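You operate a simulated robot arm through the tools that you are given. There is no shell and no other tool. Be economical: measure what you need, move in short steps, check, and stop when the job is done.

Carry out the task below with a simulated robot arm. There is one attempt and no reset: what you move stays moved.

JOB
Tighten the loose green cover knob, then swap the purple knob in the cover for the grey one.
Fine: The purple knob goes in the fourth sleeve; screw the grey one in tight.

It is judged by the outcome, as a careful person would: the job done as asked, and still so three seconds after it is handed in. It fails if anything else is knocked over, pushed out of place, dropped, spilled or broken. Lids that push on must go on centred and level and be pressed home; caps that screw on are set level and turned clockwise until they are tight.

ROBOT AND FRAMES
A 7-joint arm with a two-finger parallel gripper, fixed in place. Base frame: the origin is at the foot of the arm, x ahead of it, y to its left, z up; the work surface is at about z = 0. Lengths are in cm, angles in degrees, forces in N, time in s.
With the tool pointing down near the work surface it reaches from about 22 to 58 cm from the base axis. Its first joint turns from -66.0 to 66.0 degrees. Payload 2.5 kg.
The tool frame sits at the grasp point between the pads (the TCP): z along the fingers, y along the line on which they close. The tips reach 2.3 cm beyond it. Largest opening 9.4 cm; finger width 3.8, thickness 1; the body of the gripper, 5.4 by 9.6 cm, starts 3.9 cm behind the TCP.
Orientation is told as [roll, pitch, yaw] about the base's x, y, z axes, in that order, counted from this pose: with the fingers straight down and closing along the base's y, the tool's x points along the base's -x, its y along +y and its z along -z.

CONTROLS
- The arm moves only by the tool step_arm. Its argument "increments" is a list of rows, each a list of 7 numbers: the shift along the tool's x, y, z in cm, then the turn, a rotation vector about the tool's x, y, z in degrees, then the closure, from 0 (fully open) to 1 (shut). In form: [[dx, dy, dz, rx, ry, rz, jaw], ...]. A call has 1 to 20 rows; each row shifts and turns the commanded pose from where the row before left it, along the tool's axes as they then stand. Each row takes 0.2 s and may step no farther than 5 cm and 8.6 degrees from the row before; otherwise, or with a gripper value out of range, the whole call is refused. Where a pose cannot be reached the arm comes as near as it can. A force on the tool above 40 N (or 10 N above the force at the start of the call, whichever is more), or a blocked arm, ends the call early, and 0.2 s more pass. The fingers move at their own pace (about 10.8 cm/s each) and stop on an object; they squeeze with about 44 N. The grip force told is the motor's: it shows also when the fingers shut on nothing. Time passes only in rows, and 0.2 s behind the last, so rows that do not move let the fingers close. The reply holds the time, the measured pose of the TCP, the force on the tool along the base axes, the opening and the grip force, in the units named above and with some noise, with the torque about the TCP (base axes, N m) and any sound that the robot's microphone picked up.
- Cameras (640 x 400 px; columns grow to the right, rows downward): "scene" is fixed at [10.7, -39.75, 54.75]; the picture's right is [0.91, -0.41, 0.00], its down [-0.22, -0.48, -0.85] and it looks along [0.35, 0.77, -0.53] (base axes); focal length 333 px, centre (320, 200). "wrist" rides on the gripper at [8.6, 1.6, -7.5] in the tool frame; the picture's right is [-0.18, 0.98, 0.00], its down [-0.58, -0.11, -0.81] and it looks along [-0.79, -0.15, 0.59] (tool axes); focal length 243 px, centre (320, 200). There is no depth. A picture from a camera that has moved, and an enlarged one, comes with that camera's place and axes in the base frame and with its lens.
- capture(camera): a new picture of that camera. It takes no simulated time.
- enlarge(camera, box): a new picture of the part [left, top, right, bottom] of that camera's present view, enlarged. It takes no simulated time.
- job_done(): hands the job in; it is judged then, once.

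Go step by step. Nothing tells you positions but the pictures and the camera data: compare them with the known pose of the tool, close in by small moves and look again before you grip or let go. The budget is 120 turns and 68 pictures, counting those below and the enlarged ones. Unless the task says otherwise, let go and move clear before handing in, and close with one line.

The tools are called after ">>>" as a command line: name --pt "numbers of a row" for each row, then --argument value for the rest, lists and objects as JSON in quotes. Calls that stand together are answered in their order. step_arm: Moves the arm, as the interface text tells. Its arguments: {"type":"object","properties":{"increments":{"type":"array","items":{"type":"array","items":{"type":"number"}}}},"required":["increments"]} The other tools are called the same way: capture (camera) takes a picture; enlarge (camera, box) takes an enlarged picture of a part of a camera's view; job_done () hands the job in.

At the start:

```text
t: 0.0
tcp_pos: [46.35, 1.86, 33.58]
orientation: [0.0, -0.1, 0.1]
force: [0.5, 0.1, 0.0]
ft_torque: [-0.03, 0.0, 0.03]
gripper_width: 9.41
grasp_force: 0.1
```

scene: 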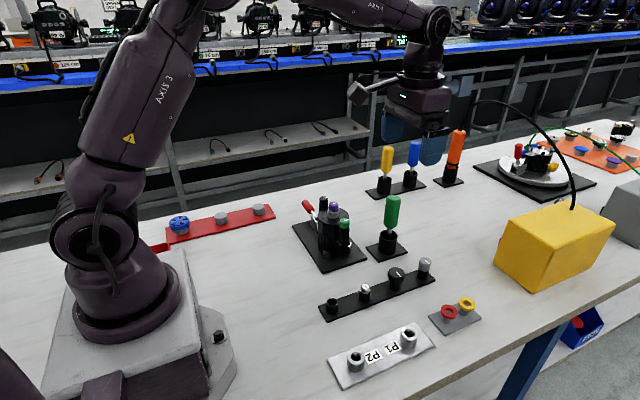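
wrist: 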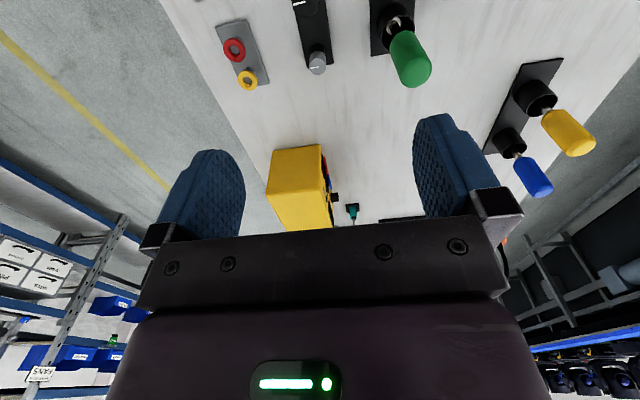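

I see a dark fixture with coloured knobs (the cover, probably) near the middle, a strip with sleeves and knobs, and other items. I enlarge to identify them.

>>> enlarge --camera "scene" --box '[280, 180, 400, 280]'

>>> enlarge --camera "scene" --box '[310, 250, 490, 390]'

>>> enlarge --camera "scene" --box '[470, 110, 640, 220]'

>>> enlarge --camera "scene" --box '[140, 190, 300, 260]'

```text
4.00 times, centred on (340, 230) of scene
camera zoom: at [10.7, -39.75, 54.75], right [0.91, -0.41, 0.0], down [-0.22, -0.48, -0.85], along [0.35, 0.77, -0.53], focal length 1333 px, centre (240, 80)
```

zoom: 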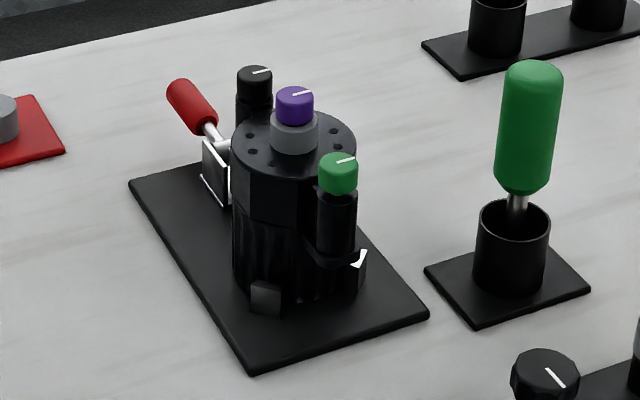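

```text
2.86 times, centred on (400, 320) of scene
camera zoom: at [10.7, -39.75, 54.75], right [0.91, -0.41, 0.0], down [-0.22, -0.48, -0.85], along [0.35, 0.77, -0.53], focal length 952 px, centre (91, -143)
```

zoom: 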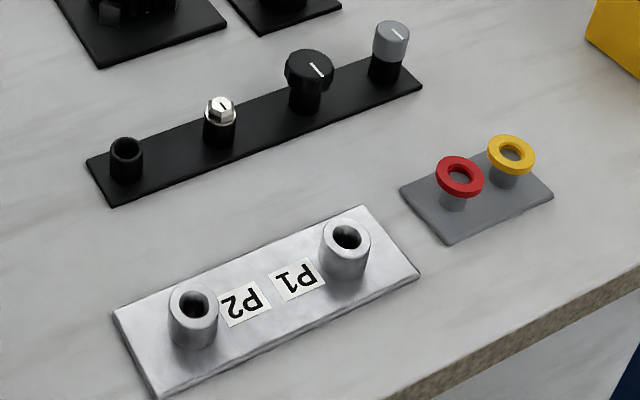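

```text
3.64 times, centred on (555, 165) of scene
camera zoom: at [10.7, -39.75, 54.75], right [0.91, -0.41, 0.0], down [-0.22, -0.48, -0.85], along [0.35, 0.77, -0.53], focal length 1212 px, centre (-534, 327)
```

zoom: 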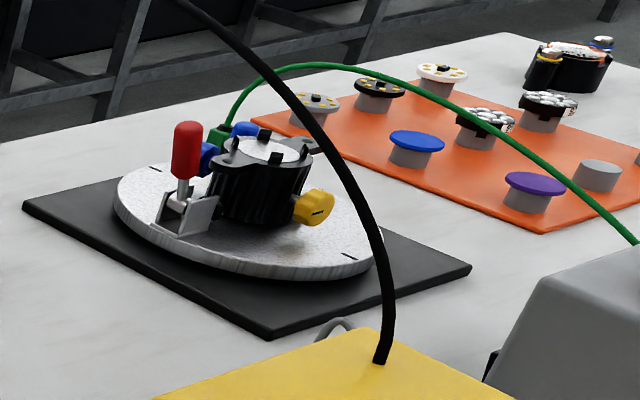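

```text
4.00 times, centred on (220, 225) of scene
camera zoom: at [10.7, -39.75, 54.75], right [0.91, -0.41, 0.0], down [-0.22, -0.48, -0.85], along [0.35, 0.77, -0.53], focal length 1333 px, centre (720, 100)
```

zoom: 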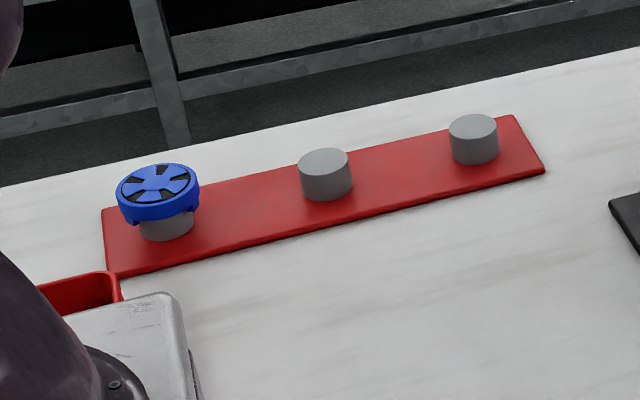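

The cover is the dark cylinder at about (40, 17), with purple in its centre (top about z 14), green at its front side and black at its back. The grey knob sits in one end of the four-sleeve strip and the sleeve at the other end is empty. I'll move the wrist camera over the cover to measure it.

>>> step_arm --pt "2.27 3.03 1.3 0 0 0 0" --pt "2.27 3.03 1.3 0 0 0 0" --pt "2.27 3.03 1.3 0 0 0 0" --pt "2.27 3.03 1.3 0 0 0 0" --pt "2.27 3.03 1.3 0 0 0 0" --pt "0 0 0 0 0 0 0"

>>> capture --camera "wrist"

```text
t: 1.4
tcp_pos: [34.93, 17.05, 27.1]
orientation: [0.0, 0.0, 0.0]
force: [0.2, -0.3, -1.0]
ft_torque: [-0.02, 0.0, 0.01]
gripper_width: 9.4
grasp_force: 0.0
```

```text
61 pictures are left
camera wrist: at [26.35, 18.73, 34.32], right [0.18, 0.98, 0.0], down [0.58, -0.11, 0.81], along [0.79, -0.15, -0.59], focal length 243 px, centre (320, 200)
```

wrist: 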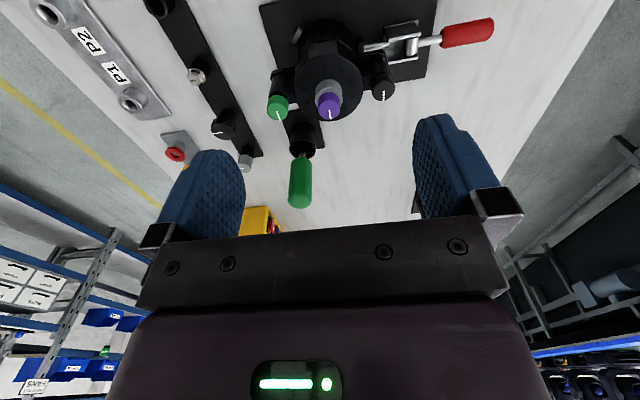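

>>> enlarge --camera "wrist" --box '[240, 0, 440, 125]'

>>> enlarge --camera "wrist" --box '[120, 0, 320, 125]'

>>> enlarge --camera "scene" --box '[320, 190, 370, 250]'

```text
3.20 times, centred on (340, 62) of wrist
camera zoom: at [26.35, 18.73, 34.32], right [0.18, 0.98, 0.0], down [0.58, -0.11, 0.81], along [0.79, -0.15, -0.59], focal length 776 px, centre (256, 640)
```

zoom: 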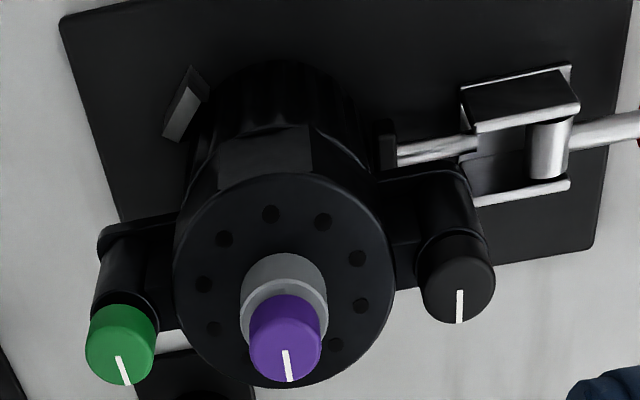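

```text
3.20 times, centred on (220, 62) of wrist
camera zoom: at [26.35, 18.73, 34.32], right [0.18, 0.98, 0.0], down [0.58, -0.11, 0.81], along [0.79, -0.15, -0.59], focal length 776 px, centre (640, 640)
```

zoom: 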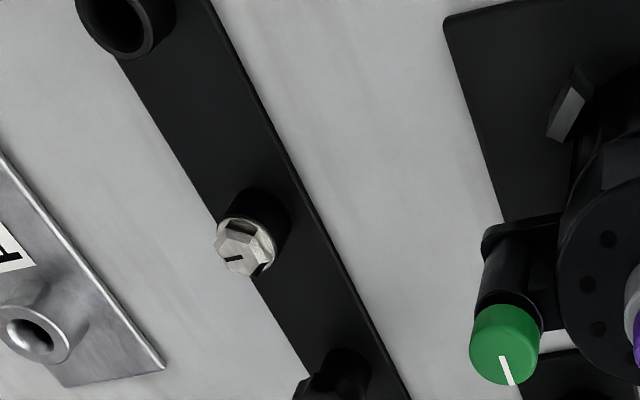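

```text
6.67 times, centred on (345, 220) of scene
camera zoom: at [10.7, -39.75, 54.75], right [0.91, -0.41, 0.0], down [-0.22, -0.48, -0.85], along [0.35, 0.77, -0.53], focal length 2222 px, centre (153, 67)
```

zoom: 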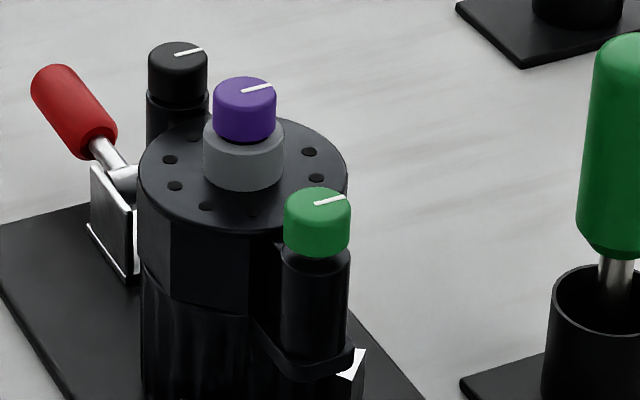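

The two views place the purple top at about (39.8, 17.1, 13.7) and the green top at about (39.8, 11.8, 12.4); both caps are about 2.2 cm wide. Next I go above the green knob to check alignment.

>>> step_arm --pt "-1.62 -1.75 3 0 0 0 0.3" --pt "-1.62 -1.75 3 0 0 0 0.5" --pt "-1.63 -1.75 3 0 0 0 0.6" --pt "0 0 0 0 0 0 0.6"

>>> capture --camera "wrist"

>>> enlarge --camera "scene" --box '[300, 150, 400, 250]'

```text
t: 2.4
tcp_pos: [39.92, 11.51, 17.89]
orientation: [0.0, -0.1, -0.1]
force: [0.2, 0.6, -0.3]
ft_torque: [0.01, -0.01, -0.02]
gripper_width: 3.78
grasp_force: 0.0
```

```text
57 pictures are left
camera wrist: at [31.32, 13.3, 25.22], right [0.18, 0.98, 0.0], down [0.58, -0.11, 0.81], along [0.79, -0.15, -0.59], focal length 243 px, centre (320, 200)
```

wrist: 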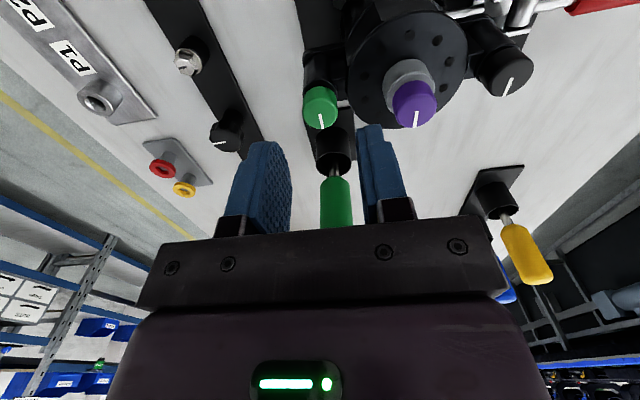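

```text
4.00 times, centred on (350, 200) of scene
camera zoom: at [10.7, -39.75, 54.75], right [0.91, -0.41, 0.0], down [-0.22, -0.48, -0.85], along [0.35, 0.77, -0.53], focal length 1333 px, centre (200, 200)
```

zoom: 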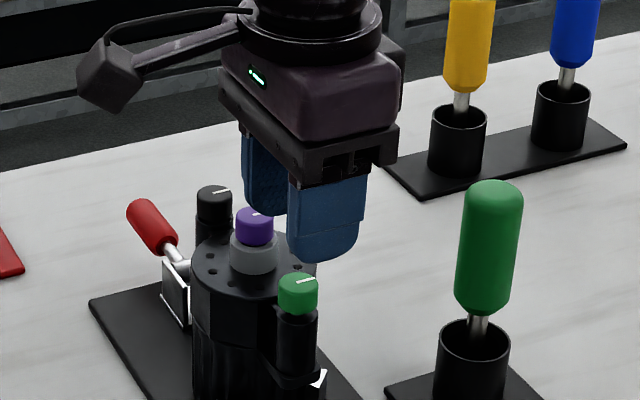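

The green knob refines to about (39.7, 11.77). I centre on it and wind the wrist back counterclockwise for tightening room.

>>> step_arm --pt "0.2 0.25 0 0 0 0 0.62" --pt "0 0 0 0 0 -8.5 0.62" --pt "0 0 0 0 0 -8.5 0.62" --pt "0 0 0 0 0 -8.5 0.62" --pt "0 0 0 0 0 -8.5 0.62" --pt "0 0 0 0 0 -8.5 0.62" --pt "0 0 0 0 0 -8.5 0.62" --pt "0 0 0 0 0 -8.5 0.62" --pt "0 0 0 0 0 -8.5 0.62" --pt "0 0 0 0 0 -8.5 0.62" --pt "0 0 0 0 0 -8.5 0.62" --pt "0 0 0 0 0 0 0.62"

>>> capture --camera "wrist"

```text
t: 5.0
tcp_pos: [39.64, 11.87, 18.1]
orientation: [0.0, 0.0, 85.1]
force: [-0.6, 0.5, -0.8]
ft_torque: [0.02, 0.02, 0.01]
gripper_width: 3.6
grasp_force: 0.0
```

```text
55 pictures are left
camera wrist: at [37.3, 3.51, 25.39], right [-0.96, 0.27, 0.0], down [0.16, 0.57, 0.81], along [0.22, 0.78, -0.59], focal length 243 px, centre (320, 200)
```

wrist: 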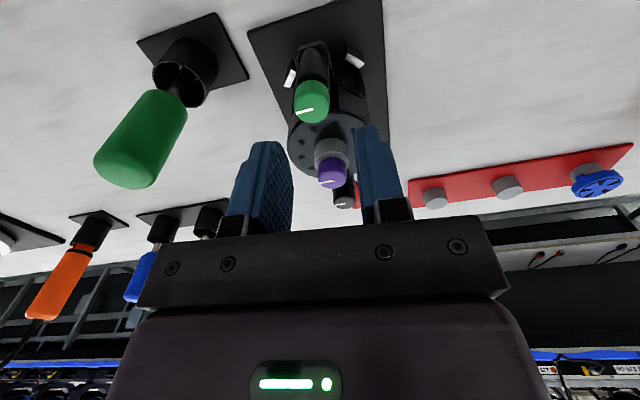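

Yaw 85° is reachable, and the knob is about 0.2 cm off the TCP. I correct that, descend until the tips are level with the cap's bottom, and look.

>>> step_arm --pt "0.15 -0.2 1.5 0 0 0 0.62" --pt "0 0 1.8 0 0 0 0.62" --pt "0 0 1.3 0 0 0 0.62" --pt "0 0 0 0 0 0 0.62"

>>> capture --camera "wrist"

>>> enlarge --camera "scene" --box '[310, 180, 390, 260]'

```text
t: 6.0
tcp_pos: [39.75, 11.87, 13.45]
orientation: [0.0, 0.0, 85.1]
force: [0.1, -0.2, 0.4]
ft_torque: [-0.02, -0.01, -0.02]
gripper_width: 3.59
grasp_force: 0.1
```

```text
54 pictures are left
camera wrist: at [37.5, 3.41, 20.73], right [-0.96, 0.27, 0.0], down [0.16, 0.57, 0.81], along [0.22, 0.78, -0.59], focal length 243 px, centre (320, 200)
```

wrist: 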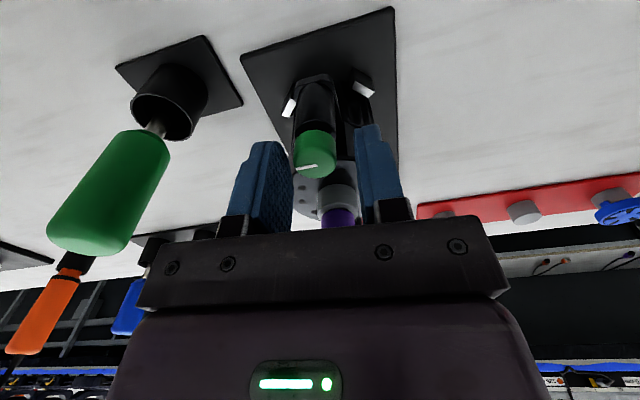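

```text
5.00 times, centred on (350, 220) of scene
camera zoom: at [10.7, -39.75, 54.75], right [0.91, -0.41, 0.0], down [-0.22, -0.48, -0.85], along [0.35, 0.77, -0.53], focal length 1667 px, centre (170, 100)
```

zoom: 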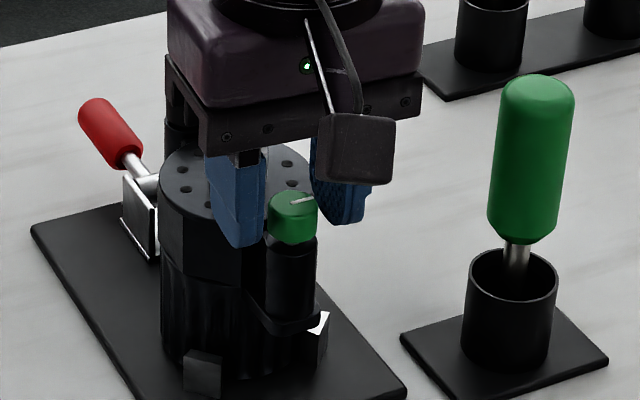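

The knob lies about 0.25 cm in +x and 0.2 cm in -y of the TCP. I shift and close on it.

>>> step_arm --pt "0.16 -0.25 0.1 0 0 0 0.62" --pt "0 0 0 0 0 0 0.75" --pt "0 0 0 0 0 0 0.9" --pt "0 0 0 0 0 0 0.9"

>>> capture --camera "wrist"

```text
t: 7.0
tcp_pos: [40.05, 11.52, 13.35]
orientation: [-0.1, -0.1, 84.9]
force: [-3.0, 0.0, 1.0]
ft_torque: [0.03, 0.13, -0.09]
gripper_width: 2.01
grasp_force: 43.8
```

```text
52 pictures are left
camera wrist: at [37.73, 3.21, 20.66], right [-0.96, 0.27, 0.0], down [0.16, 0.57, 0.81], along [0.22, 0.78, -0.59], focal length 243 px, centre (320, 200)
```

wrist: 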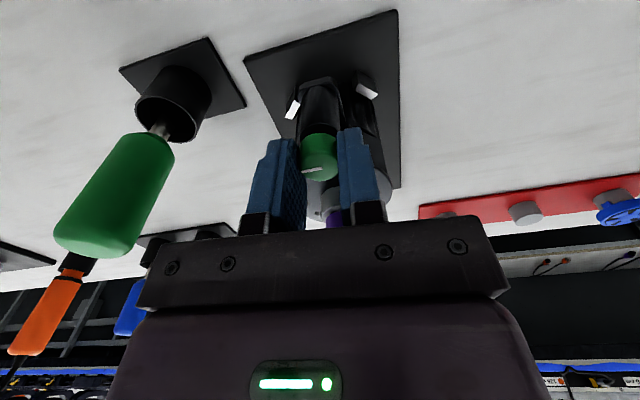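

Gripped at width 2.0 with little side force. Now I turn clockwise in small steps while watching the torque.

>>> step_arm --pt "0 0 0 0 0 6 0.9" --pt "0 0 0 0 0 6 0.9" --pt "0 0 0 0 0 6 0.9" --pt "0 0 0 0 0 6 0.9" --pt "0 0 0 0 0 6 0.9"

```text
t: 8.2
tcp_pos: [40.0, 11.6, 13.41]
orientation: [-0.1, 0.0, 54.8]
force: [-3.0, 0.5, -0.6]
ft_torque: [-0.05, 0.24, 0.01]
gripper_width: 1.99
grasp_force: 44.6
```

>>> step_arm --pt "0 0 0 0 0 6 0.9" --pt "0 0 0 0 0 6 0.9" --pt "0 0 0 0 0 6 0.9" --pt "0 0 0 0 0 6 0.9" --pt "0 0 0 0 0 6 0.9" --pt "0 0 0 0 0 6 0.9" --pt "0 0 0 0 0 6 0.9" --pt "0 0 0 0 0 6 0.9" --pt "0 0 0 0 0 6 0.9" --pt "0 0 0 0 0 6 0.9"

>>> enlarge --camera "scene" --box '[310, 180, 390, 260]'

```text
t: 10.4
tcp_pos: [39.96, 11.64, 13.34]
orientation: [0.1, 0.0, -5.1]
force: [1.2, 5.1, -13.3]
ft_torque: [-0.24, -0.22, 0.02]
gripper_width: 1.98
grasp_force: 43.8
```

```text
5.00 times, centred on (350, 220) of scene
camera zoom: at [10.7, -39.74, 54.75], right [0.91, -0.41, 0.0], down [-0.22, -0.48, -0.85], along [0.35, 0.77, -0.53], focal length 1667 px, centre (170, 100)
```

zoom: 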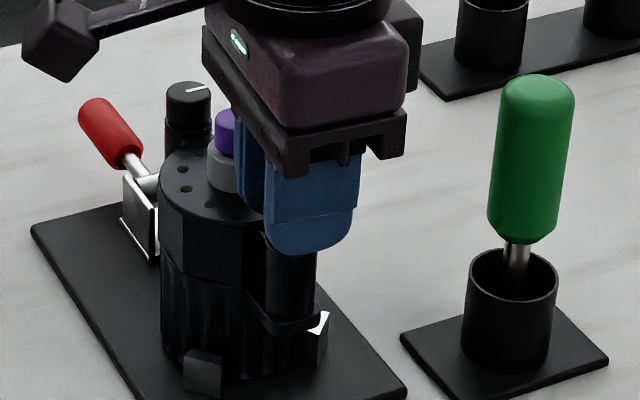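

The knob turned 90° and is now pulling down at 13 N as it screws in. I follow it down slightly and check the force.

>>> step_arm --pt "0 0 0.08 0 0 0 0.9" --pt "0 0 0 0 0 0 0.9"

```text
t: 11.0
tcp_pos: [40.03, 11.61, 13.33]
orientation: [0.0, 0.0, -5.0]
force: [-1.3, 4.0, -5.3]
ft_torque: [-0.05, 0.06, -0.04]
gripper_width: 2.01
grasp_force: 44.2
```

>>> step_arm --pt "0 0 0.03 0 0 6 0.9" --pt "0 0 0.009 0 0 6 0.9" --pt "0 0 0.009 0 0 6 0.9" --pt "0 0 0.009 0 0 6 0.9" --pt "0 0 0.009 0 0 6 0.9" --pt "0 0 0.009 0 0 6 0.9"

```text
t: 12.4
tcp_pos: [40.0, 11.55, 13.35]
orientation: [0.0, 0.0, -41.2]
force: [-3.6, 3.5, 1.1]
ft_torque: [0.27, 0.26, -0.01]
gripper_width: 2.01
grasp_force: 43.5
```

>>> step_arm --pt "0 0 0.005 0 0 6 0.9" --pt "0 0 0.005 0 0 6 0.9" --pt "0 0 0.005 0 0 6 0.9" --pt "0 0 0.005 0 0 6 0.9" --pt "0 0 0.005 0 0 6 0.9" --pt "0 0 0.005 0 0 6 0.9" --pt "0 0 0.005 0 0 6 0.9" --pt "0 0 0.005 0 0 6 0.9"

```text
t: 14.2
tcp_pos: [39.92, 11.65, 13.11]
orientation: [-0.1, 0.0, -89.1]
force: [-6.2, -0.7, 10.0]
ft_torque: [-0.18, 0.19, 0.04]
gripper_width: 2.03
grasp_force: 43.7
```

Upward force is now 10 N with no turning torque yet. I release, rise a little and look.

>>> step_arm --pt "0 0 -0.08 0 0 0 0.9" --pt "0 0 0 0 0 0 0.62" --pt "0 0 0 0 0 0 0.62" --pt "0 0 -1.2 0 0 0 0.62" --pt "0 0 -1.5 0 0 0 0.62"

>>> enlarge --camera "scene" --box '[320, 190, 370, 250]'

>>> capture --camera "wrist"

```text
t: 15.4
tcp_pos: [40.07, 11.58, 15.95]
orientation: [-0.1, -0.1, -89.2]
force: [0.7, 0.1, 0.1]
ft_torque: [0.01, 0.0, -0.01]
gripper_width: 3.57
grasp_force: 0.1
```

```text
6.67 times, centred on (345, 220) of scene
camera zoom: at [10.7, -39.75, 54.75], right [0.91, -0.41, 0.0], down [-0.22, -0.48, -0.85], along [0.35, 0.77, -0.53], focal length 2222 px, centre (153, 67)
```

zoom: 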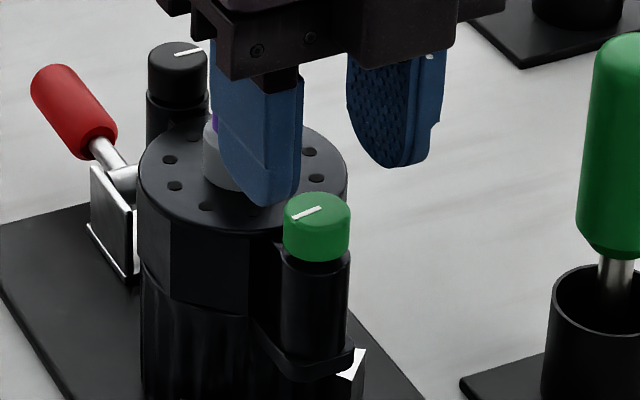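

```text
49 pictures are left
camera wrist: at [41.63, 20.32, 23.24], right [0.99, -0.17, 0.0], down [-0.1, -0.58, 0.81], along [-0.14, -0.79, -0.59], focal length 243 px, centre (320, 200)
```

wrist: 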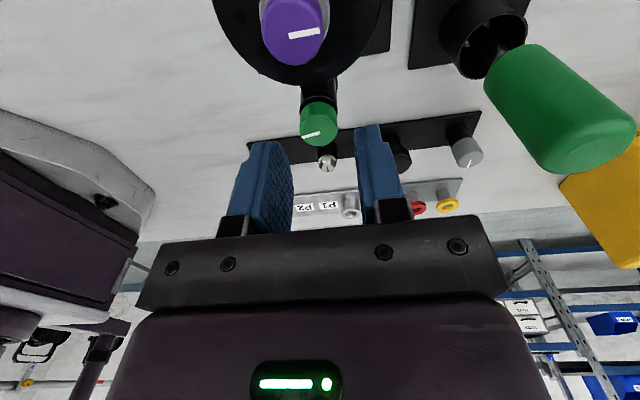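

The knob dropped about 0.23 cm in a half turn and isn't tight yet. I wind the wrist back and regrip.

>>> step_arm --pt "0 0 -0.4 0 0 -8.6 0.62" --pt "0 0 0 0 0 -8.6 0.62" --pt "0 0 0 0 0 -8.6 0.62" --pt "0 0 0 0 0 -8.6 0.62" --pt "0 0 0 0 0 -8.6 0.62" --pt "0 0 0 0 0 -8.6 0.62" --pt "0 0 0 0 0 -8.6 0.62" --pt "0 0 0 0 0 -8.6 0.62" --pt "0 0 0 0 0 -8.6 0.62" --pt "0 0 0 0 0 -8.6 0.62" --pt "0 0 0 0 0 -8.6 0.62" --pt "0 0 0 0 0 -8.6 0.62" --pt "0 0 0 0 0 -8.6 0.62" --pt "0 0 0 0 0 -8.6 0.62" --pt "0 0 0 0 0 -8.6 0.62" --pt "0 0 0 0 0 -8.6 0.62" --pt "0 0 0 0 0 -8.6 0.62" --pt "0 0 0 0 0 -8.6 0.62" --pt "0 0 0 0 0 -8.6 0.62" --pt "0 0 0 0 0 -8.6 0.62"

>>> step_arm --pt "0 0 1.5 0 0 0 0.62" --pt "0 0 1.6 0 0 0 0.62" --pt "0 0 0 0 0 0 0.62" --pt "0 0 0 0 0 0 0.9" --pt "0 0 0 0 0 0 0.9" --pt "0 0 0 0 0 0 0.9"

```text
t: 19.6
tcp_pos: [40.07, 11.57, 16.32]
orientation: [0.0, 0.0, 83.2]
force: [0.4, 0.1, 1.0]
ft_torque: [-0.01, 0.04, 0.0]
gripper_width: 3.56
grasp_force: 0.1
```

```text
t: 21.0
tcp_pos: [39.97, 11.6, 13.22]
orientation: [0.0, -0.1, 83.0]
force: [-2.4, 0.1, 0.3]
ft_torque: [-0.06, 0.06, 0.03]
gripper_width: 2.02
grasp_force: 44.4
```

>>> step_arm --pt "0 0 0.008 0 0 6 0.9" --pt "0 0 0.008 0 0 6 0.9" --pt "0 0 0.008 0 0 6 0.9" --pt "0 0 0.008 0 0 6 0.9" --pt "0 0 0.008 0 0 6 0.9" --pt "0 0 0.008 0 0 6 0.9" --pt "0 0 0.008 0 0 6 0.9" --pt "0 0 0.008 0 0 6 0.9"

```text
t: 22.8
tcp_pos: [40.01, 11.49, 13.08]
orientation: [-0.1, -0.1, 34.8]
force: [-3.3, 0.1, 0.7]
ft_torque: [-0.12, 0.18, -0.02]
gripper_width: 2.03
grasp_force: 44.8
```

>>> step_arm --pt "0 0 0.008 0 0 6 0.9" --pt "0 0 0.008 0 0 6 0.9" --pt "0 0 0.008 0 0 6 0.9" --pt "0 0 0.008 0 0 6 0.9" --pt "0 0 0.008 0 0 6 0.9" --pt "0 0 0.008 0 0 6 0.9" --pt "0 0 0.008 0 0 6 0.9" --pt "0 0 0.008 0 0 6 0.9"

```text
t: 24.6
tcp_pos: [39.91, 11.62, 13.07]
orientation: [0.0, -0.1, -13.2]
force: [-3.9, 1.1, 2.1]
ft_torque: [0.05, 0.21, 0.04]
gripper_width: 2.03
grasp_force: 43.4
```

>>> step_arm --pt "0 0 0.006 0 0 6 0.9" --pt "0 0 0.006 0 0 6 0.9" --pt "0 0 0.006 0 0 6 0.9" --pt "0 0 0.006 0 0 6 0.9" --pt "0 0 0.006 0 0 6 0.9" --pt "0 0 0.006 0 0 6 0.9"

```text
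t: 26.0
tcp_pos: [40.1, 11.68, 12.99]
orientation: [0.0, 0.0, -49.0]
force: [-3.4, 0.6, 6.2]
ft_torque: [0.18, 0.2, -0.02]
gripper_width: 2.04
grasp_force: 43.5
```

>>> step_arm --pt "0 0 -0.04 0 0 6 0.9" --pt "0 0 0.006 0 0 6 0.9" --pt "0 0 0.006 0 0 6 0.9" --pt "0 0 0.006 0 0 6 0.9" --pt "0 0 0.006 0 0 6 0.9" --pt "0 0 0.006 0 0 6 0.9" --pt "0 0 0.006 0 0 6 0.9"

>>> step_arm --pt "0 0 -0.04 0 0 0 0.9" --pt "0 0 0 0 0 0 0.62" --pt "0 0 0 0 0 0 0.62" --pt "0 0 -1.5 0 0 0 0.62" --pt "0 0 -1.7 0 0 0 0.62"

>>> enlarge --camera "scene" --box '[320, 190, 370, 250]'

```text
t: 27.6
tcp_pos: [40.07, 11.56, 12.96]
orientation: [0.0, 0.0, -91.2]
force: [-3.1, 1.3, 2.5]
ft_torque: [0.05, 0.09, 0.03]
gripper_width: 2.03
grasp_force: 44.0
```

```text
t: 28.8
tcp_pos: [40.07, 11.67, 16.31]
orientation: [0.0, 0.0, -90.9]
force: [-0.2, 0.0, 0.6]
ft_torque: [0.0, 0.03, -0.01]
gripper_width: 3.57
grasp_force: 0.1
```

```text
6.67 times, centred on (345, 220) of scene
camera zoom: at [10.7, -39.75, 54.75], right [0.91, -0.41, 0.0], down [-0.22, -0.48, -0.85], along [0.35, 0.77, -0.53], focal length 2222 px, centre (153, 67)
```

zoom: 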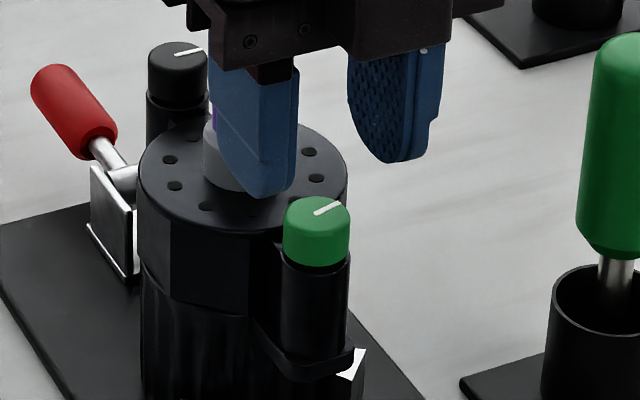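

The knob has dropped another ~5 px and still turns freely. I run another cycle.

>>> step_arm --pt "0 0 0 0 0 -8.6 0.62" --pt "0 0 0 0 0 -8.6 0.62" --pt "0 0 0 0 0 -8.6 0.62" --pt "0 0 0 0 0 -8.6 0.62" --pt "0 0 0 0 0 -8.6 0.62" --pt "0 0 0 0 0 -8.6 0.62" --pt "0 0 0 0 0 -8.6 0.62" --pt "0 0 0 0 0 -8.6 0.62" --pt "0 0 0 0 0 -8.6 0.62" --pt "0 0 0 0 0 -8.6 0.62" --pt "0 0 0 0 0 -8.6 0.62" --pt "0 0 0 0 0 -8.6 0.62" --pt "0 0 0 0 0 -8.6 0.62" --pt "0 0 0 0 0 -8.6 0.62" --pt "0 0 0 0 0 -8.6 0.62" --pt "0 0 0 0 0 -8.6 0.62" --pt "0 0 0 0 0 -8.6 0.62" --pt "0 0 0 0 0 -8.6 0.62" --pt "0 0 0 0 0 -8.6 0.62" --pt "0 0 0 0 0 -8.6 0.62"

>>> step_arm --pt "0 0 1.6 0 0 -3 0.62" --pt "0 0 1.7 0 0 0 0.62" --pt "0 0 0 0 0 0 0.62" --pt "0 0 0 0 0 0 0.9" --pt "0 0 0 0 0 0 0.9" --pt "0 0 0 0 0 0 0.9"

>>> step_arm --pt "0 0 0.008 0 0 6 0.9" --pt "0 0 0.008 0 0 6 0.9" --pt "0 0 0.008 0 0 6 0.9" --pt "0 0 0.008 0 0 6 0.9" --pt "0 0 0.008 0 0 6 0.9" --pt "0 0 0.008 0 0 6 0.9" --pt "0 0 0.008 0 0 6 0.9" --pt "0 0 0.008 0 0 6 0.9"

```text
t: 33.0
tcp_pos: [39.92, 11.65, 16.23]
orientation: [0.0, 0.0, 81.1]
force: [-0.3, -0.3, -0.9]
ft_torque: [0.03, 0.01, -0.03]
gripper_width: 3.59
grasp_force: 0.1
```

```text
t: 34.4
tcp_pos: [40.07, 11.57, 12.98]
orientation: [0.0, 0.0, 83.9]
force: [-2.7, -0.2, 1.4]
ft_torque: [-0.04, 0.19, 0.01]
gripper_width: 2.03
grasp_force: 43.5
```

```text
t: 36.2
tcp_pos: [39.89, 11.57, 12.84]
orientation: [-0.1, 0.0, 35.8]
force: [-3.5, 1.5, 1.1]
ft_torque: [0.2, 0.28, 0.23]
gripper_width: 2.03
grasp_force: 44.7
```

A turning torque of 0.23 appears, so the knob is probably seating. I continue in small steps.

>>> step_arm --pt "0 0 0 0 0 3 0.9" --pt "0 0 0 0 0 3 0.9"

>>> step_arm --pt "0 0 0 0 0 3 0.9" --pt "0 0 0 0 0 3 0.9"

```text
t: 36.8
tcp_pos: [39.99, 11.49, 12.89]
orientation: [0.0, 0.0, 29.9]
force: [-2.8, 2.4, 0.9]
ft_torque: [0.0, 0.17, 0.11]
gripper_width: 2.01
grasp_force: 44.0
```

```text
t: 37.4
tcp_pos: [40.04, 11.5, 12.85]
orientation: [0.0, 0.1, 24.0]
force: [-3.3, 3.3, -0.3]
ft_torque: [0.06, 0.12, 0.35]
gripper_width: 2.01
grasp_force: 44.0
```

>>> step_arm --pt "0 0 0 0 0 4 0.9" --pt "0 0 0 0 0 4 0.9"

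>>> enlarge --camera "wrist" --box '[260, 100, 380, 220]'

```text
t: 38.0
tcp_pos: [40.03, 11.66, 12.84]
orientation: [0.0, 0.0, 15.9]
force: [-1.6, 3.9, 0.4]
ft_torque: [0.25, 0.17, 0.33]
gripper_width: 2.01
grasp_force: 43.5
```

```text
3.33 times, centred on (320, 160) of wrist
camera zoom: at [31.34, 10.85, 20.14], right [-0.09, 1.0, 0.0], down [0.59, 0.05, 0.81], along [0.8, 0.07, -0.59], focal length 809 px, centre (320, 333)
```

zoom: 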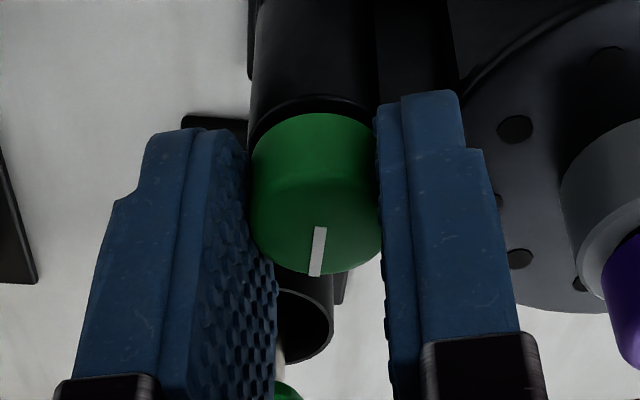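

>>> step_arm --pt "0 0 0 0 0 4 0.9" --pt "0 0 0 0 0 4 0.9" --pt "0 0 0 0 0 4 0.9"

>>> enlarge --camera "wrist" --box '[260, 100, 380, 220]'

```text
t: 38.8
tcp_pos: [40.13, 11.6, 12.88]
orientation: [-0.1, 0.1, 3.9]
force: [-1.4, 3.1, -0.3]
ft_torque: [0.1, 0.09, 0.17]
gripper_width: 2.04
grasp_force: 44.4
```

```text
3.33 times, centred on (320, 160) of wrist
camera zoom: at [31.37, 12.68, 20.14], right [0.12, 0.99, 0.0], down [0.59, -0.07, 0.81], along [0.8, -0.09, -0.59], focal length 809 px, centre (320, 333)
```

zoom: 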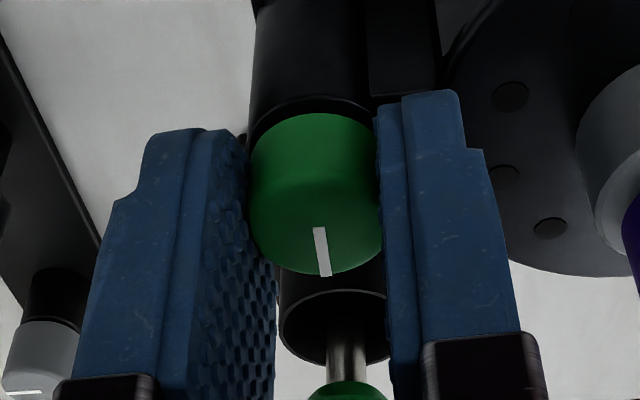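

The marker shows the gripper now slipping on a stationary knob, so green is tight. I release, rise, and move above purple at about (40, 16.9) while winding the wrist clockwise for unscrewing.

>>> step_arm --pt "0 0 0 0 0 0 0.62" --pt "0 0 0 0 0 0 0.62" --pt "0 0 -2.5 0 0 0 0.62" --pt "0 0 -3 0 0 0 0.62" --pt "0.1 2.7 0 0 0 0 0.62" --pt "0 2.6 0 0 0 4 0.62" --pt "0 0 0 0 0 0 0.62"

>>> enlarge --camera "scene" --box '[320, 190, 370, 250]'

>>> capture --camera "wrist"

```text
t: 40.4
tcp_pos: [39.48, 16.81, 18.3]
orientation: [0.0, 0.0, 0.0]
force: [-0.1, 0.1, 0.0]
ft_torque: [-0.01, 0.0, 0.0]
gripper_width: 3.55
grasp_force: 0.1
```

```text
6.67 times, centred on (345, 220) of scene
camera zoom: at [10.7, -39.75, 54.75], right [0.91, -0.41, 0.0], down [-0.22, -0.48, -0.85], along [0.35, 0.77, -0.53], focal length 2222 px, centre (153, 67)
```

zoom: 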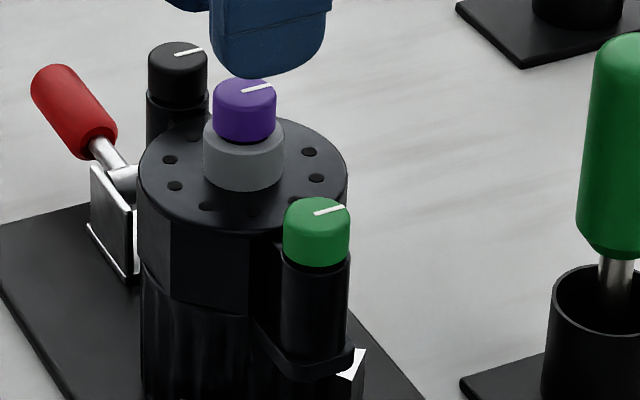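

```text
44 pictures are left
camera wrist: at [30.92, 18.54, 25.63], right [0.19, 0.98, 0.0], down [0.58, -0.11, 0.81], along [0.79, -0.15, -0.59], focal length 243 px, centre (320, 200)
```

wrist: 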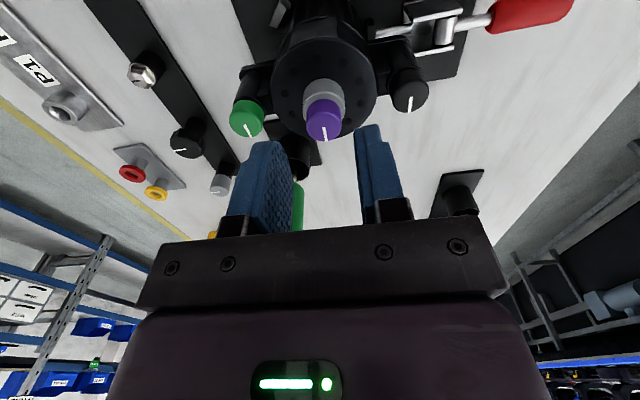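

Green's marker is back in line with the others after one full turn, so it is seated. I wind the wrist clockwise over purple and check from that side.

>>> step_arm --pt "-0.4 0.2 0 0 0 0 0.62" --pt "0 0 0 0 0 8.5 0.62" --pt "0 0 0 0 0 8.5 0.62" --pt "0 0 0 0 0 8.5 0.62" --pt "0 0 0 0 0 8.5 0.62" --pt "0 0 0 0 0 8.5 0.62" --pt "0 0 0 0 0 8.5 0.62" --pt "0 0 0 0 0 8.5 0.62" --pt "0 0 0 0 0 8.5 0.62" --pt "0 0 0 0 0 8.5 0.62" --pt "0 0 0 0 0 8.5 0.62" --pt "0 0 0 0 0 0 0.62"

>>> capture --camera "wrist"

```text
t: 43.0
tcp_pos: [40.11, 17.09, 18.43]
orientation: [0.1, -0.1, -85.2]
force: [0.2, 0.1, 0.0]
ft_torque: [0.02, -0.01, 0.0]
gripper_width: 3.59
grasp_force: 0.1
```

```text
43 pictures are left
camera wrist: at [40.91, 25.89, 25.65], right [0.99, -0.1, 0.0], down [-0.06, -0.59, 0.81], along [-0.08, -0.8, -0.59], focal length 243 px, centre (320, 200)
```

wrist: 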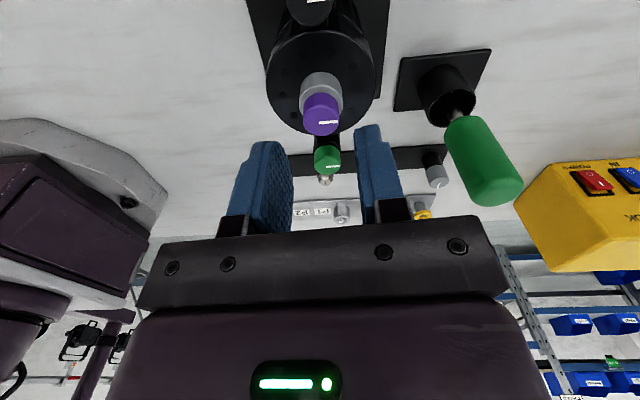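

Purple is at about (40.1, 17.1), directly under the TCP. I descend to the cap and grip it.

>>> step_arm --pt "0 0 2 0 0 0 0.62" --pt "0 0 1.7 0 0 0 0.62" --pt "0 0 0 0 0 0 0.62" --pt "0 0 0 0 0 0 0.9" --pt "0 0 0 0 0 0 0.9" --pt "0 0 0 0 0 0 0.9"

>>> enlarge --camera "wrist" --box '[240, 80, 400, 220]'

>>> enlarge --camera "scene" --box '[310, 180, 370, 240]'

```text
t: 44.4
tcp_pos: [39.99, 16.91, 14.76]
orientation: [0.1, 0.0, -84.9]
force: [2.6, -0.2, 0.3]
ft_torque: [0.02, -0.06, 0.05]
gripper_width: 1.85
grasp_force: 44.1
```

```text
2.86 times, centred on (320, 150) of wrist
camera zoom: at [40.88, 25.89, 22.01], right [1.0, -0.1, 0.0], down [-0.06, -0.59, 0.81], along [-0.08, -0.8, -0.59], focal length 693 px, centre (320, 343)
```

zoom: 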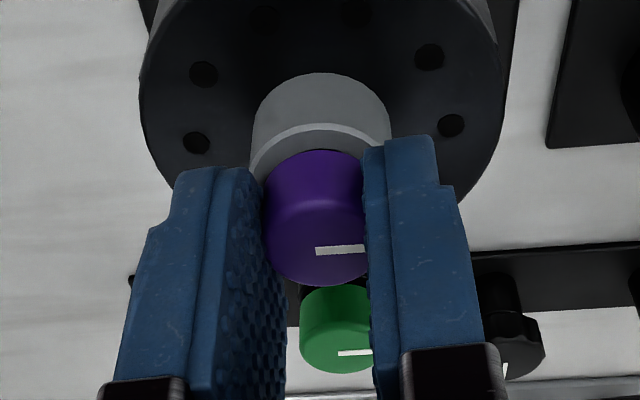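

```text
6.67 times, centred on (340, 210) of scene
camera zoom: at [10.7, -39.75, 54.75], right [0.91, -0.41, 0.0], down [-0.22, -0.48, -0.85], along [0.35, 0.77, -0.53], focal length 2222 px, centre (187, 133)
```

zoom: 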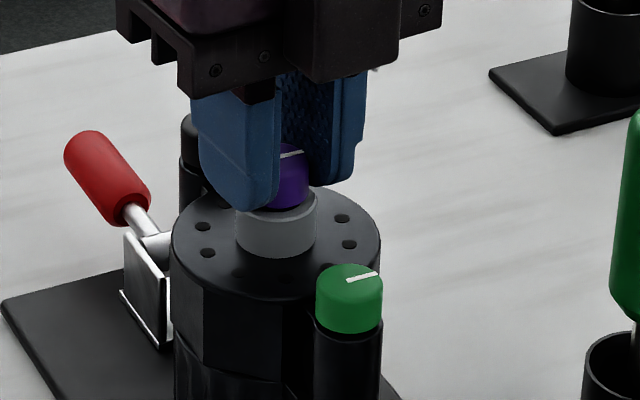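

Good grip. I unscrew counterclockwise while easing upward with the thread.

>>> step_arm --pt "0 0 0 0 0 -6 0.9" --pt "0 0 -0.008 0 0 -6 0.9" --pt "0 0 -0.008 0 0 -6 0.9" --pt "0 0 -0.008 0 0 -6 0.9" --pt "0 0 -0.008 0 0 -6 0.9" --pt "0 0 -0.008 0 0 -6 0.9" --pt "0 0 -0.008 0 0 -6 0.9" --pt "0 0 -0.008 0 0 -6 0.9"

>>> enlarge --camera "wrist" --box '[240, 80, 400, 220]'

```text
t: 46.2
tcp_pos: [40.0, 17.08, 14.76]
orientation: [0.0, 0.0, -36.8]
force: [-1.4, -1.0, 0.9]
ft_torque: [-0.01, 0.06, 0.01]
gripper_width: 1.86
grasp_force: 44.1
```

```text
2.86 times, centred on (320, 150) of wrist
camera zoom: at [34.09, 23.61, 22.03], right [0.74, 0.68, 0.0], down [0.4, -0.44, 0.81], along [0.54, -0.59, -0.59], focal length 693 px, centre (320, 343)
```

zoom: 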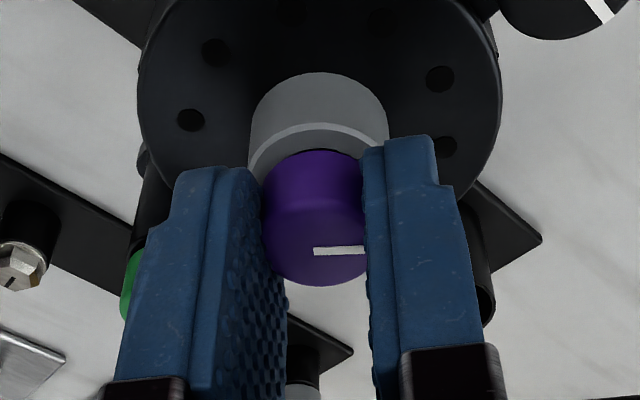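

The knob turns with the gripper and the cover stays put. I continue.

>>> step_arm --pt "0 0 -0.008 0 0 -6 0.9" --pt "0 0 -0.008 0 0 -6 0.9" --pt "0 0 -0.008 0 0 -6 0.9" --pt "0 0 -0.008 0 0 -6 0.9" --pt "0 0 -0.008 0 0 -6 0.9" --pt "0 0 -0.008 0 0 -6 0.9" --pt "0 0 -0.008 0 0 -6 0.9" --pt "0 0 -0.008 0 0 -6 0.9" --pt "0 0 -0.008 0 0 -6 0.9" --pt "0 0 -0.008 0 0 -6 0.9"

>>> step_arm --pt "0 0 -0.008 0 0 -6 0.9" --pt "0 0 -0.008 0 0 -6 0.9" --pt "0 0 -0.008 0 0 -6 0.9" --pt "0 0 -0.008 0 0 -6 0.9" --pt "0 0 -0.008 0 0 -6 0.9" --pt "0 0 -0.008 0 0 -6 0.9" --pt "0 0 -0.008 0 0 -6 0.9" --pt "0 0 -0.008 0 0 -6 0.9" --pt "0 0 -0.008 0 0 -6 0.9" --pt "0 0 -0.008 0 0 -6 0.9"

```text
t: 48.4
tcp_pos: [40.04, 16.94, 14.83]
orientation: [0.0, 0.0, 23.0]
force: [-4.0, -9.0, 0.7]
ft_torque: [-0.26, 0.12, -0.04]
gripper_width: 1.99
grasp_force: 44.5
```

```text
t: 50.6
tcp_pos: [40.0, 16.94, 14.9]
orientation: [0.0, 0.0, 83.0]
force: [-3.7, -15.6, -0.8]
ft_torque: [-0.4, 0.1, -0.04]
gripper_width: 2.01
grasp_force: 44.5
```

Unscrewed 168°, with some side force in -y. I release, shift 0.1 cm in -y, wind back and regrip.

>>> step_arm --pt "0 0 0 0 0 0 0.62" --pt "0.1 0 0 0 0 0 0.62" --pt "0 0 0 0 0 8.5 0.62" --pt "0 0 0 0 0 8.5 0.62" --pt "0 0 0 0 0 8.5 0.62" --pt "0 0 0 0 0 8.5 0.62" --pt "0 0 0 0 0 8.5 0.62" --pt "0 0 0 0 0 8.5 0.62" --pt "0 0 0 0 0 8.5 0.62" --pt "0 0 0 0 0 8.5 0.62" --pt "0 0 0 0 0 8.5 0.62" --pt "0 0 0 0 0 8.5 0.62" --pt "0 0 0 0 0 8.5 0.62" --pt "0 0 0 0 0 8.5 0.62" --pt "0 0 0 0 0 8.5 0.62" --pt "0 0 0 0 0 8.5 0.62" --pt "0 0 0 0 0 8.5 0.62" --pt "0 0 0 0 0 8.5 0.62" --pt "0 0 0 0 0 8.5 0.62" --pt "0 0 0 0 0 8.5 0.62"

>>> step_arm --pt "0 0 0 0 0 8.5 0.62" --pt "0 0 0 0 0 8 0.62" --pt "0 0 0 0 0 0 0.62"

>>> enlarge --camera "wrist" --box '[240, 80, 400, 220]'

```text
t: 54.8
tcp_pos: [39.96, 16.96, 14.98]
orientation: [0.0, -0.1, -70.2]
force: [0.3, 0.2, 0.0]
ft_torque: [0.0, -0.02, -0.02]
gripper_width: 3.55
grasp_force: 0.1
```

```text
t: 55.6
tcp_pos: [39.88, 16.93, 14.98]
orientation: [0.0, 0.1, -86.7]
force: [-0.5, -0.6, 0.4]
ft_torque: [-0.04, 0.02, 0.0]
gripper_width: 3.56
grasp_force: 0.0
```

```text
2.86 times, centred on (320, 150) of wrist
camera zoom: at [41.11, 25.78, 22.24], right [0.99, -0.13, 0.0], down [-0.07, -0.59, 0.81], along [-0.1, -0.8, -0.59], focal length 693 px, centre (320, 343)
```

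zoom: 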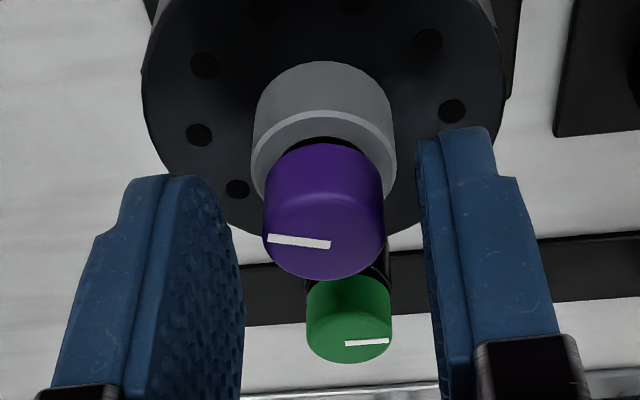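

The knob has risen. I regrip and turn another half turn.

>>> step_arm --pt "0 0 0 0 0 0 0.9" --pt "0 0 0 0 0 0 0.9" --pt "0 0 0 0 0 0 0.9" --pt "0 0 -0.008 0 0 -6 0.9" --pt "0 0 -0.008 0 0 -6 0.9" --pt "0 0 -0.008 0 0 -6 0.9" --pt "0 0 -0.008 0 0 -6 0.9" --pt "0 0 -0.008 0 0 -6 0.9" --pt "0 0 -0.008 0 0 -6 0.9" --pt "0 0 -0.008 0 0 -6 0.9" --pt "0 0 -0.008 0 0 -6 0.9" --pt "0 0 -0.008 0 0 -6 0.9" --pt "0 0 -0.008 0 0 -6 0.9"

>>> step_arm --pt "0 0 -0.008 0 0 -6 0.9" --pt "0 0 -0.008 0 0 -6 0.9" --pt "0 0 -0.008 0 0 -6 0.9" --pt "0 0 -0.008 0 0 -6 0.9" --pt "0 0 -0.008 0 0 -6 0.9" --pt "0 0 -0.008 0 0 -6 0.9" --pt "0 0 -0.008 0 0 -6 0.9" --pt "0 0 -0.008 0 0 -6 0.9" --pt "0 0 -0.008 0 0 -6 0.9" --pt "0 0 -0.008 0 0 -6 0.9"

>>> step_arm --pt "0 0 -0.008 0 0 -6 0.9" --pt "0 0 -0.008 0 0 -6 0.9" --pt "0 0 -0.008 0 0 -6 0.9" --pt "0 0 -0.008 0 0 -6 0.9" --pt "0 0 -0.008 0 0 -6 0.9" --pt "0 0 -0.008 0 0 -6 0.9" --pt "0 0 -0.008 0 0 -6 0.9" --pt "0 0 -0.008 0 0 -6 0.9"

>>> enlarge --camera "scene" --box '[310, 180, 370, 240]'

```text
t: 58.4
tcp_pos: [40.0, 17.02, 15.05]
orientation: [0.0, 0.1, -26.4]
force: [6.0, 0.7, -0.3]
ft_torque: [-0.01, -0.16, 0.0]
gripper_width: 1.84
grasp_force: 44.0
```

```text
t: 60.6
tcp_pos: [40.06, 16.95, 15.05]
orientation: [0.0, 0.0, 33.6]
force: [6.6, 2.5, 0.0]
ft_torque: [0.04, -0.18, -0.03]
gripper_width: 2.0
grasp_force: 45.1
```

```text
t: 62.4
tcp_pos: [39.94, 16.97, 15.24]
orientation: [0.0, 0.0, 81.7]
force: [5.6, 1.7, -1.1]
ft_torque: [0.04, -0.18, -0.01]
gripper_width: 2.0
grasp_force: 44.1
```

```text
6.67 times, centred on (340, 210) of scene
camera zoom: at [10.7, -39.75, 54.75], right [0.91, -0.41, 0.0], down [-0.22, -0.48, -0.85], along [0.35, 0.77, -0.53], focal length 2222 px, centre (187, 133)
```

zoom: 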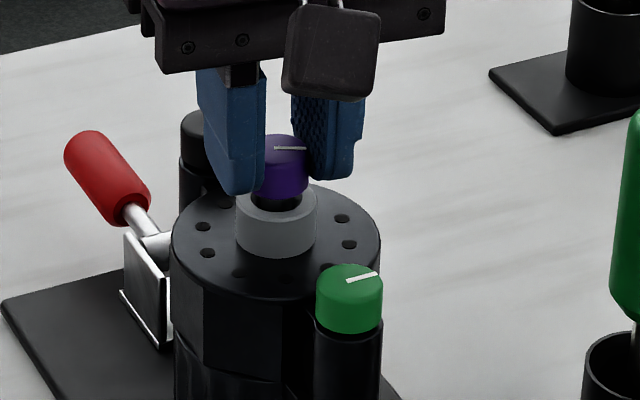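

Almost a full turn out. I do a small lift test to see whether the thread is free.

>>> step_arm --pt "0 0 -0.1 0 0 0 0.9" --pt "0 0 0 0 0 0 0.9"

```text
t: 63.0
tcp_pos: [39.84, 16.85, 15.34]
orientation: [0.2, 0.1, 81.6]
force: [0.7, 0.1, -0.2]
ft_torque: [0.04, 0.01, 0.0]
gripper_width: 1.99
grasp_force: 44.1
```

Forces vanished, so the thread has let go. I lift straight up and check.

>>> step_arm --pt "0 0 -0.5 0 0 0 0.9" --pt "0 0 -0.8 0 0 0 0.9" --pt "0 0 -1.5 0 0 0 0.9" --pt "0 0 -2.5 0 0 0 0.9" --pt "0 0 0 0 0 0 0.9"

>>> enlarge --camera "scene" --box '[310, 160, 390, 240]'

>>> capture --camera "wrist"

```text
t: 64.2
tcp_pos: [39.94, 17.03, 20.54]
orientation: [-0.1, -0.1, 81.5]
force: [0.2, 0.1, -0.8]
ft_torque: [0.0, 0.04, 0.04]
gripper_width: 1.99
grasp_force: 44.1
```

```text
5.00 times, centred on (350, 200) of scene
camera zoom: at [10.7, -39.75, 54.75], right [0.91, -0.41, 0.0], down [-0.22, -0.48, -0.85], along [0.35, 0.77, -0.53], focal length 1667 px, centre (170, 200)
```

zoom: 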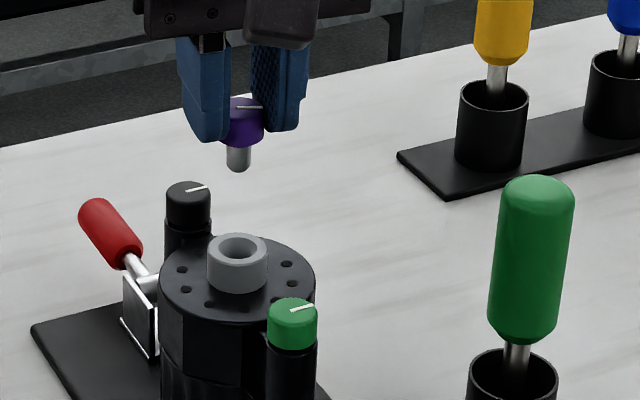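

```text
36 pictures are left
camera wrist: at [37.12, 8.75, 27.91], right [-0.94, 0.33, 0.0], down [0.19, 0.56, 0.81], along [0.26, 0.76, -0.59], focal length 243 px, centre (320, 200)
```

wrist: 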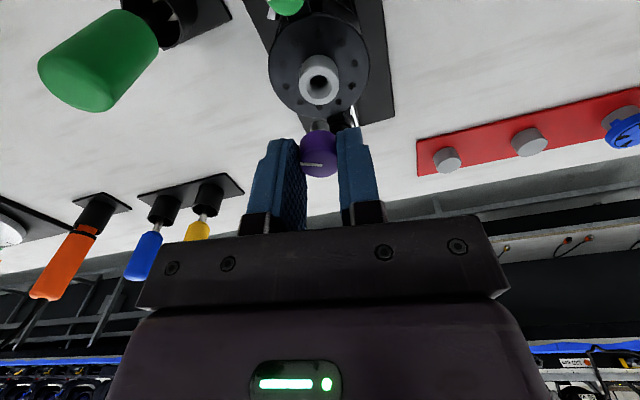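

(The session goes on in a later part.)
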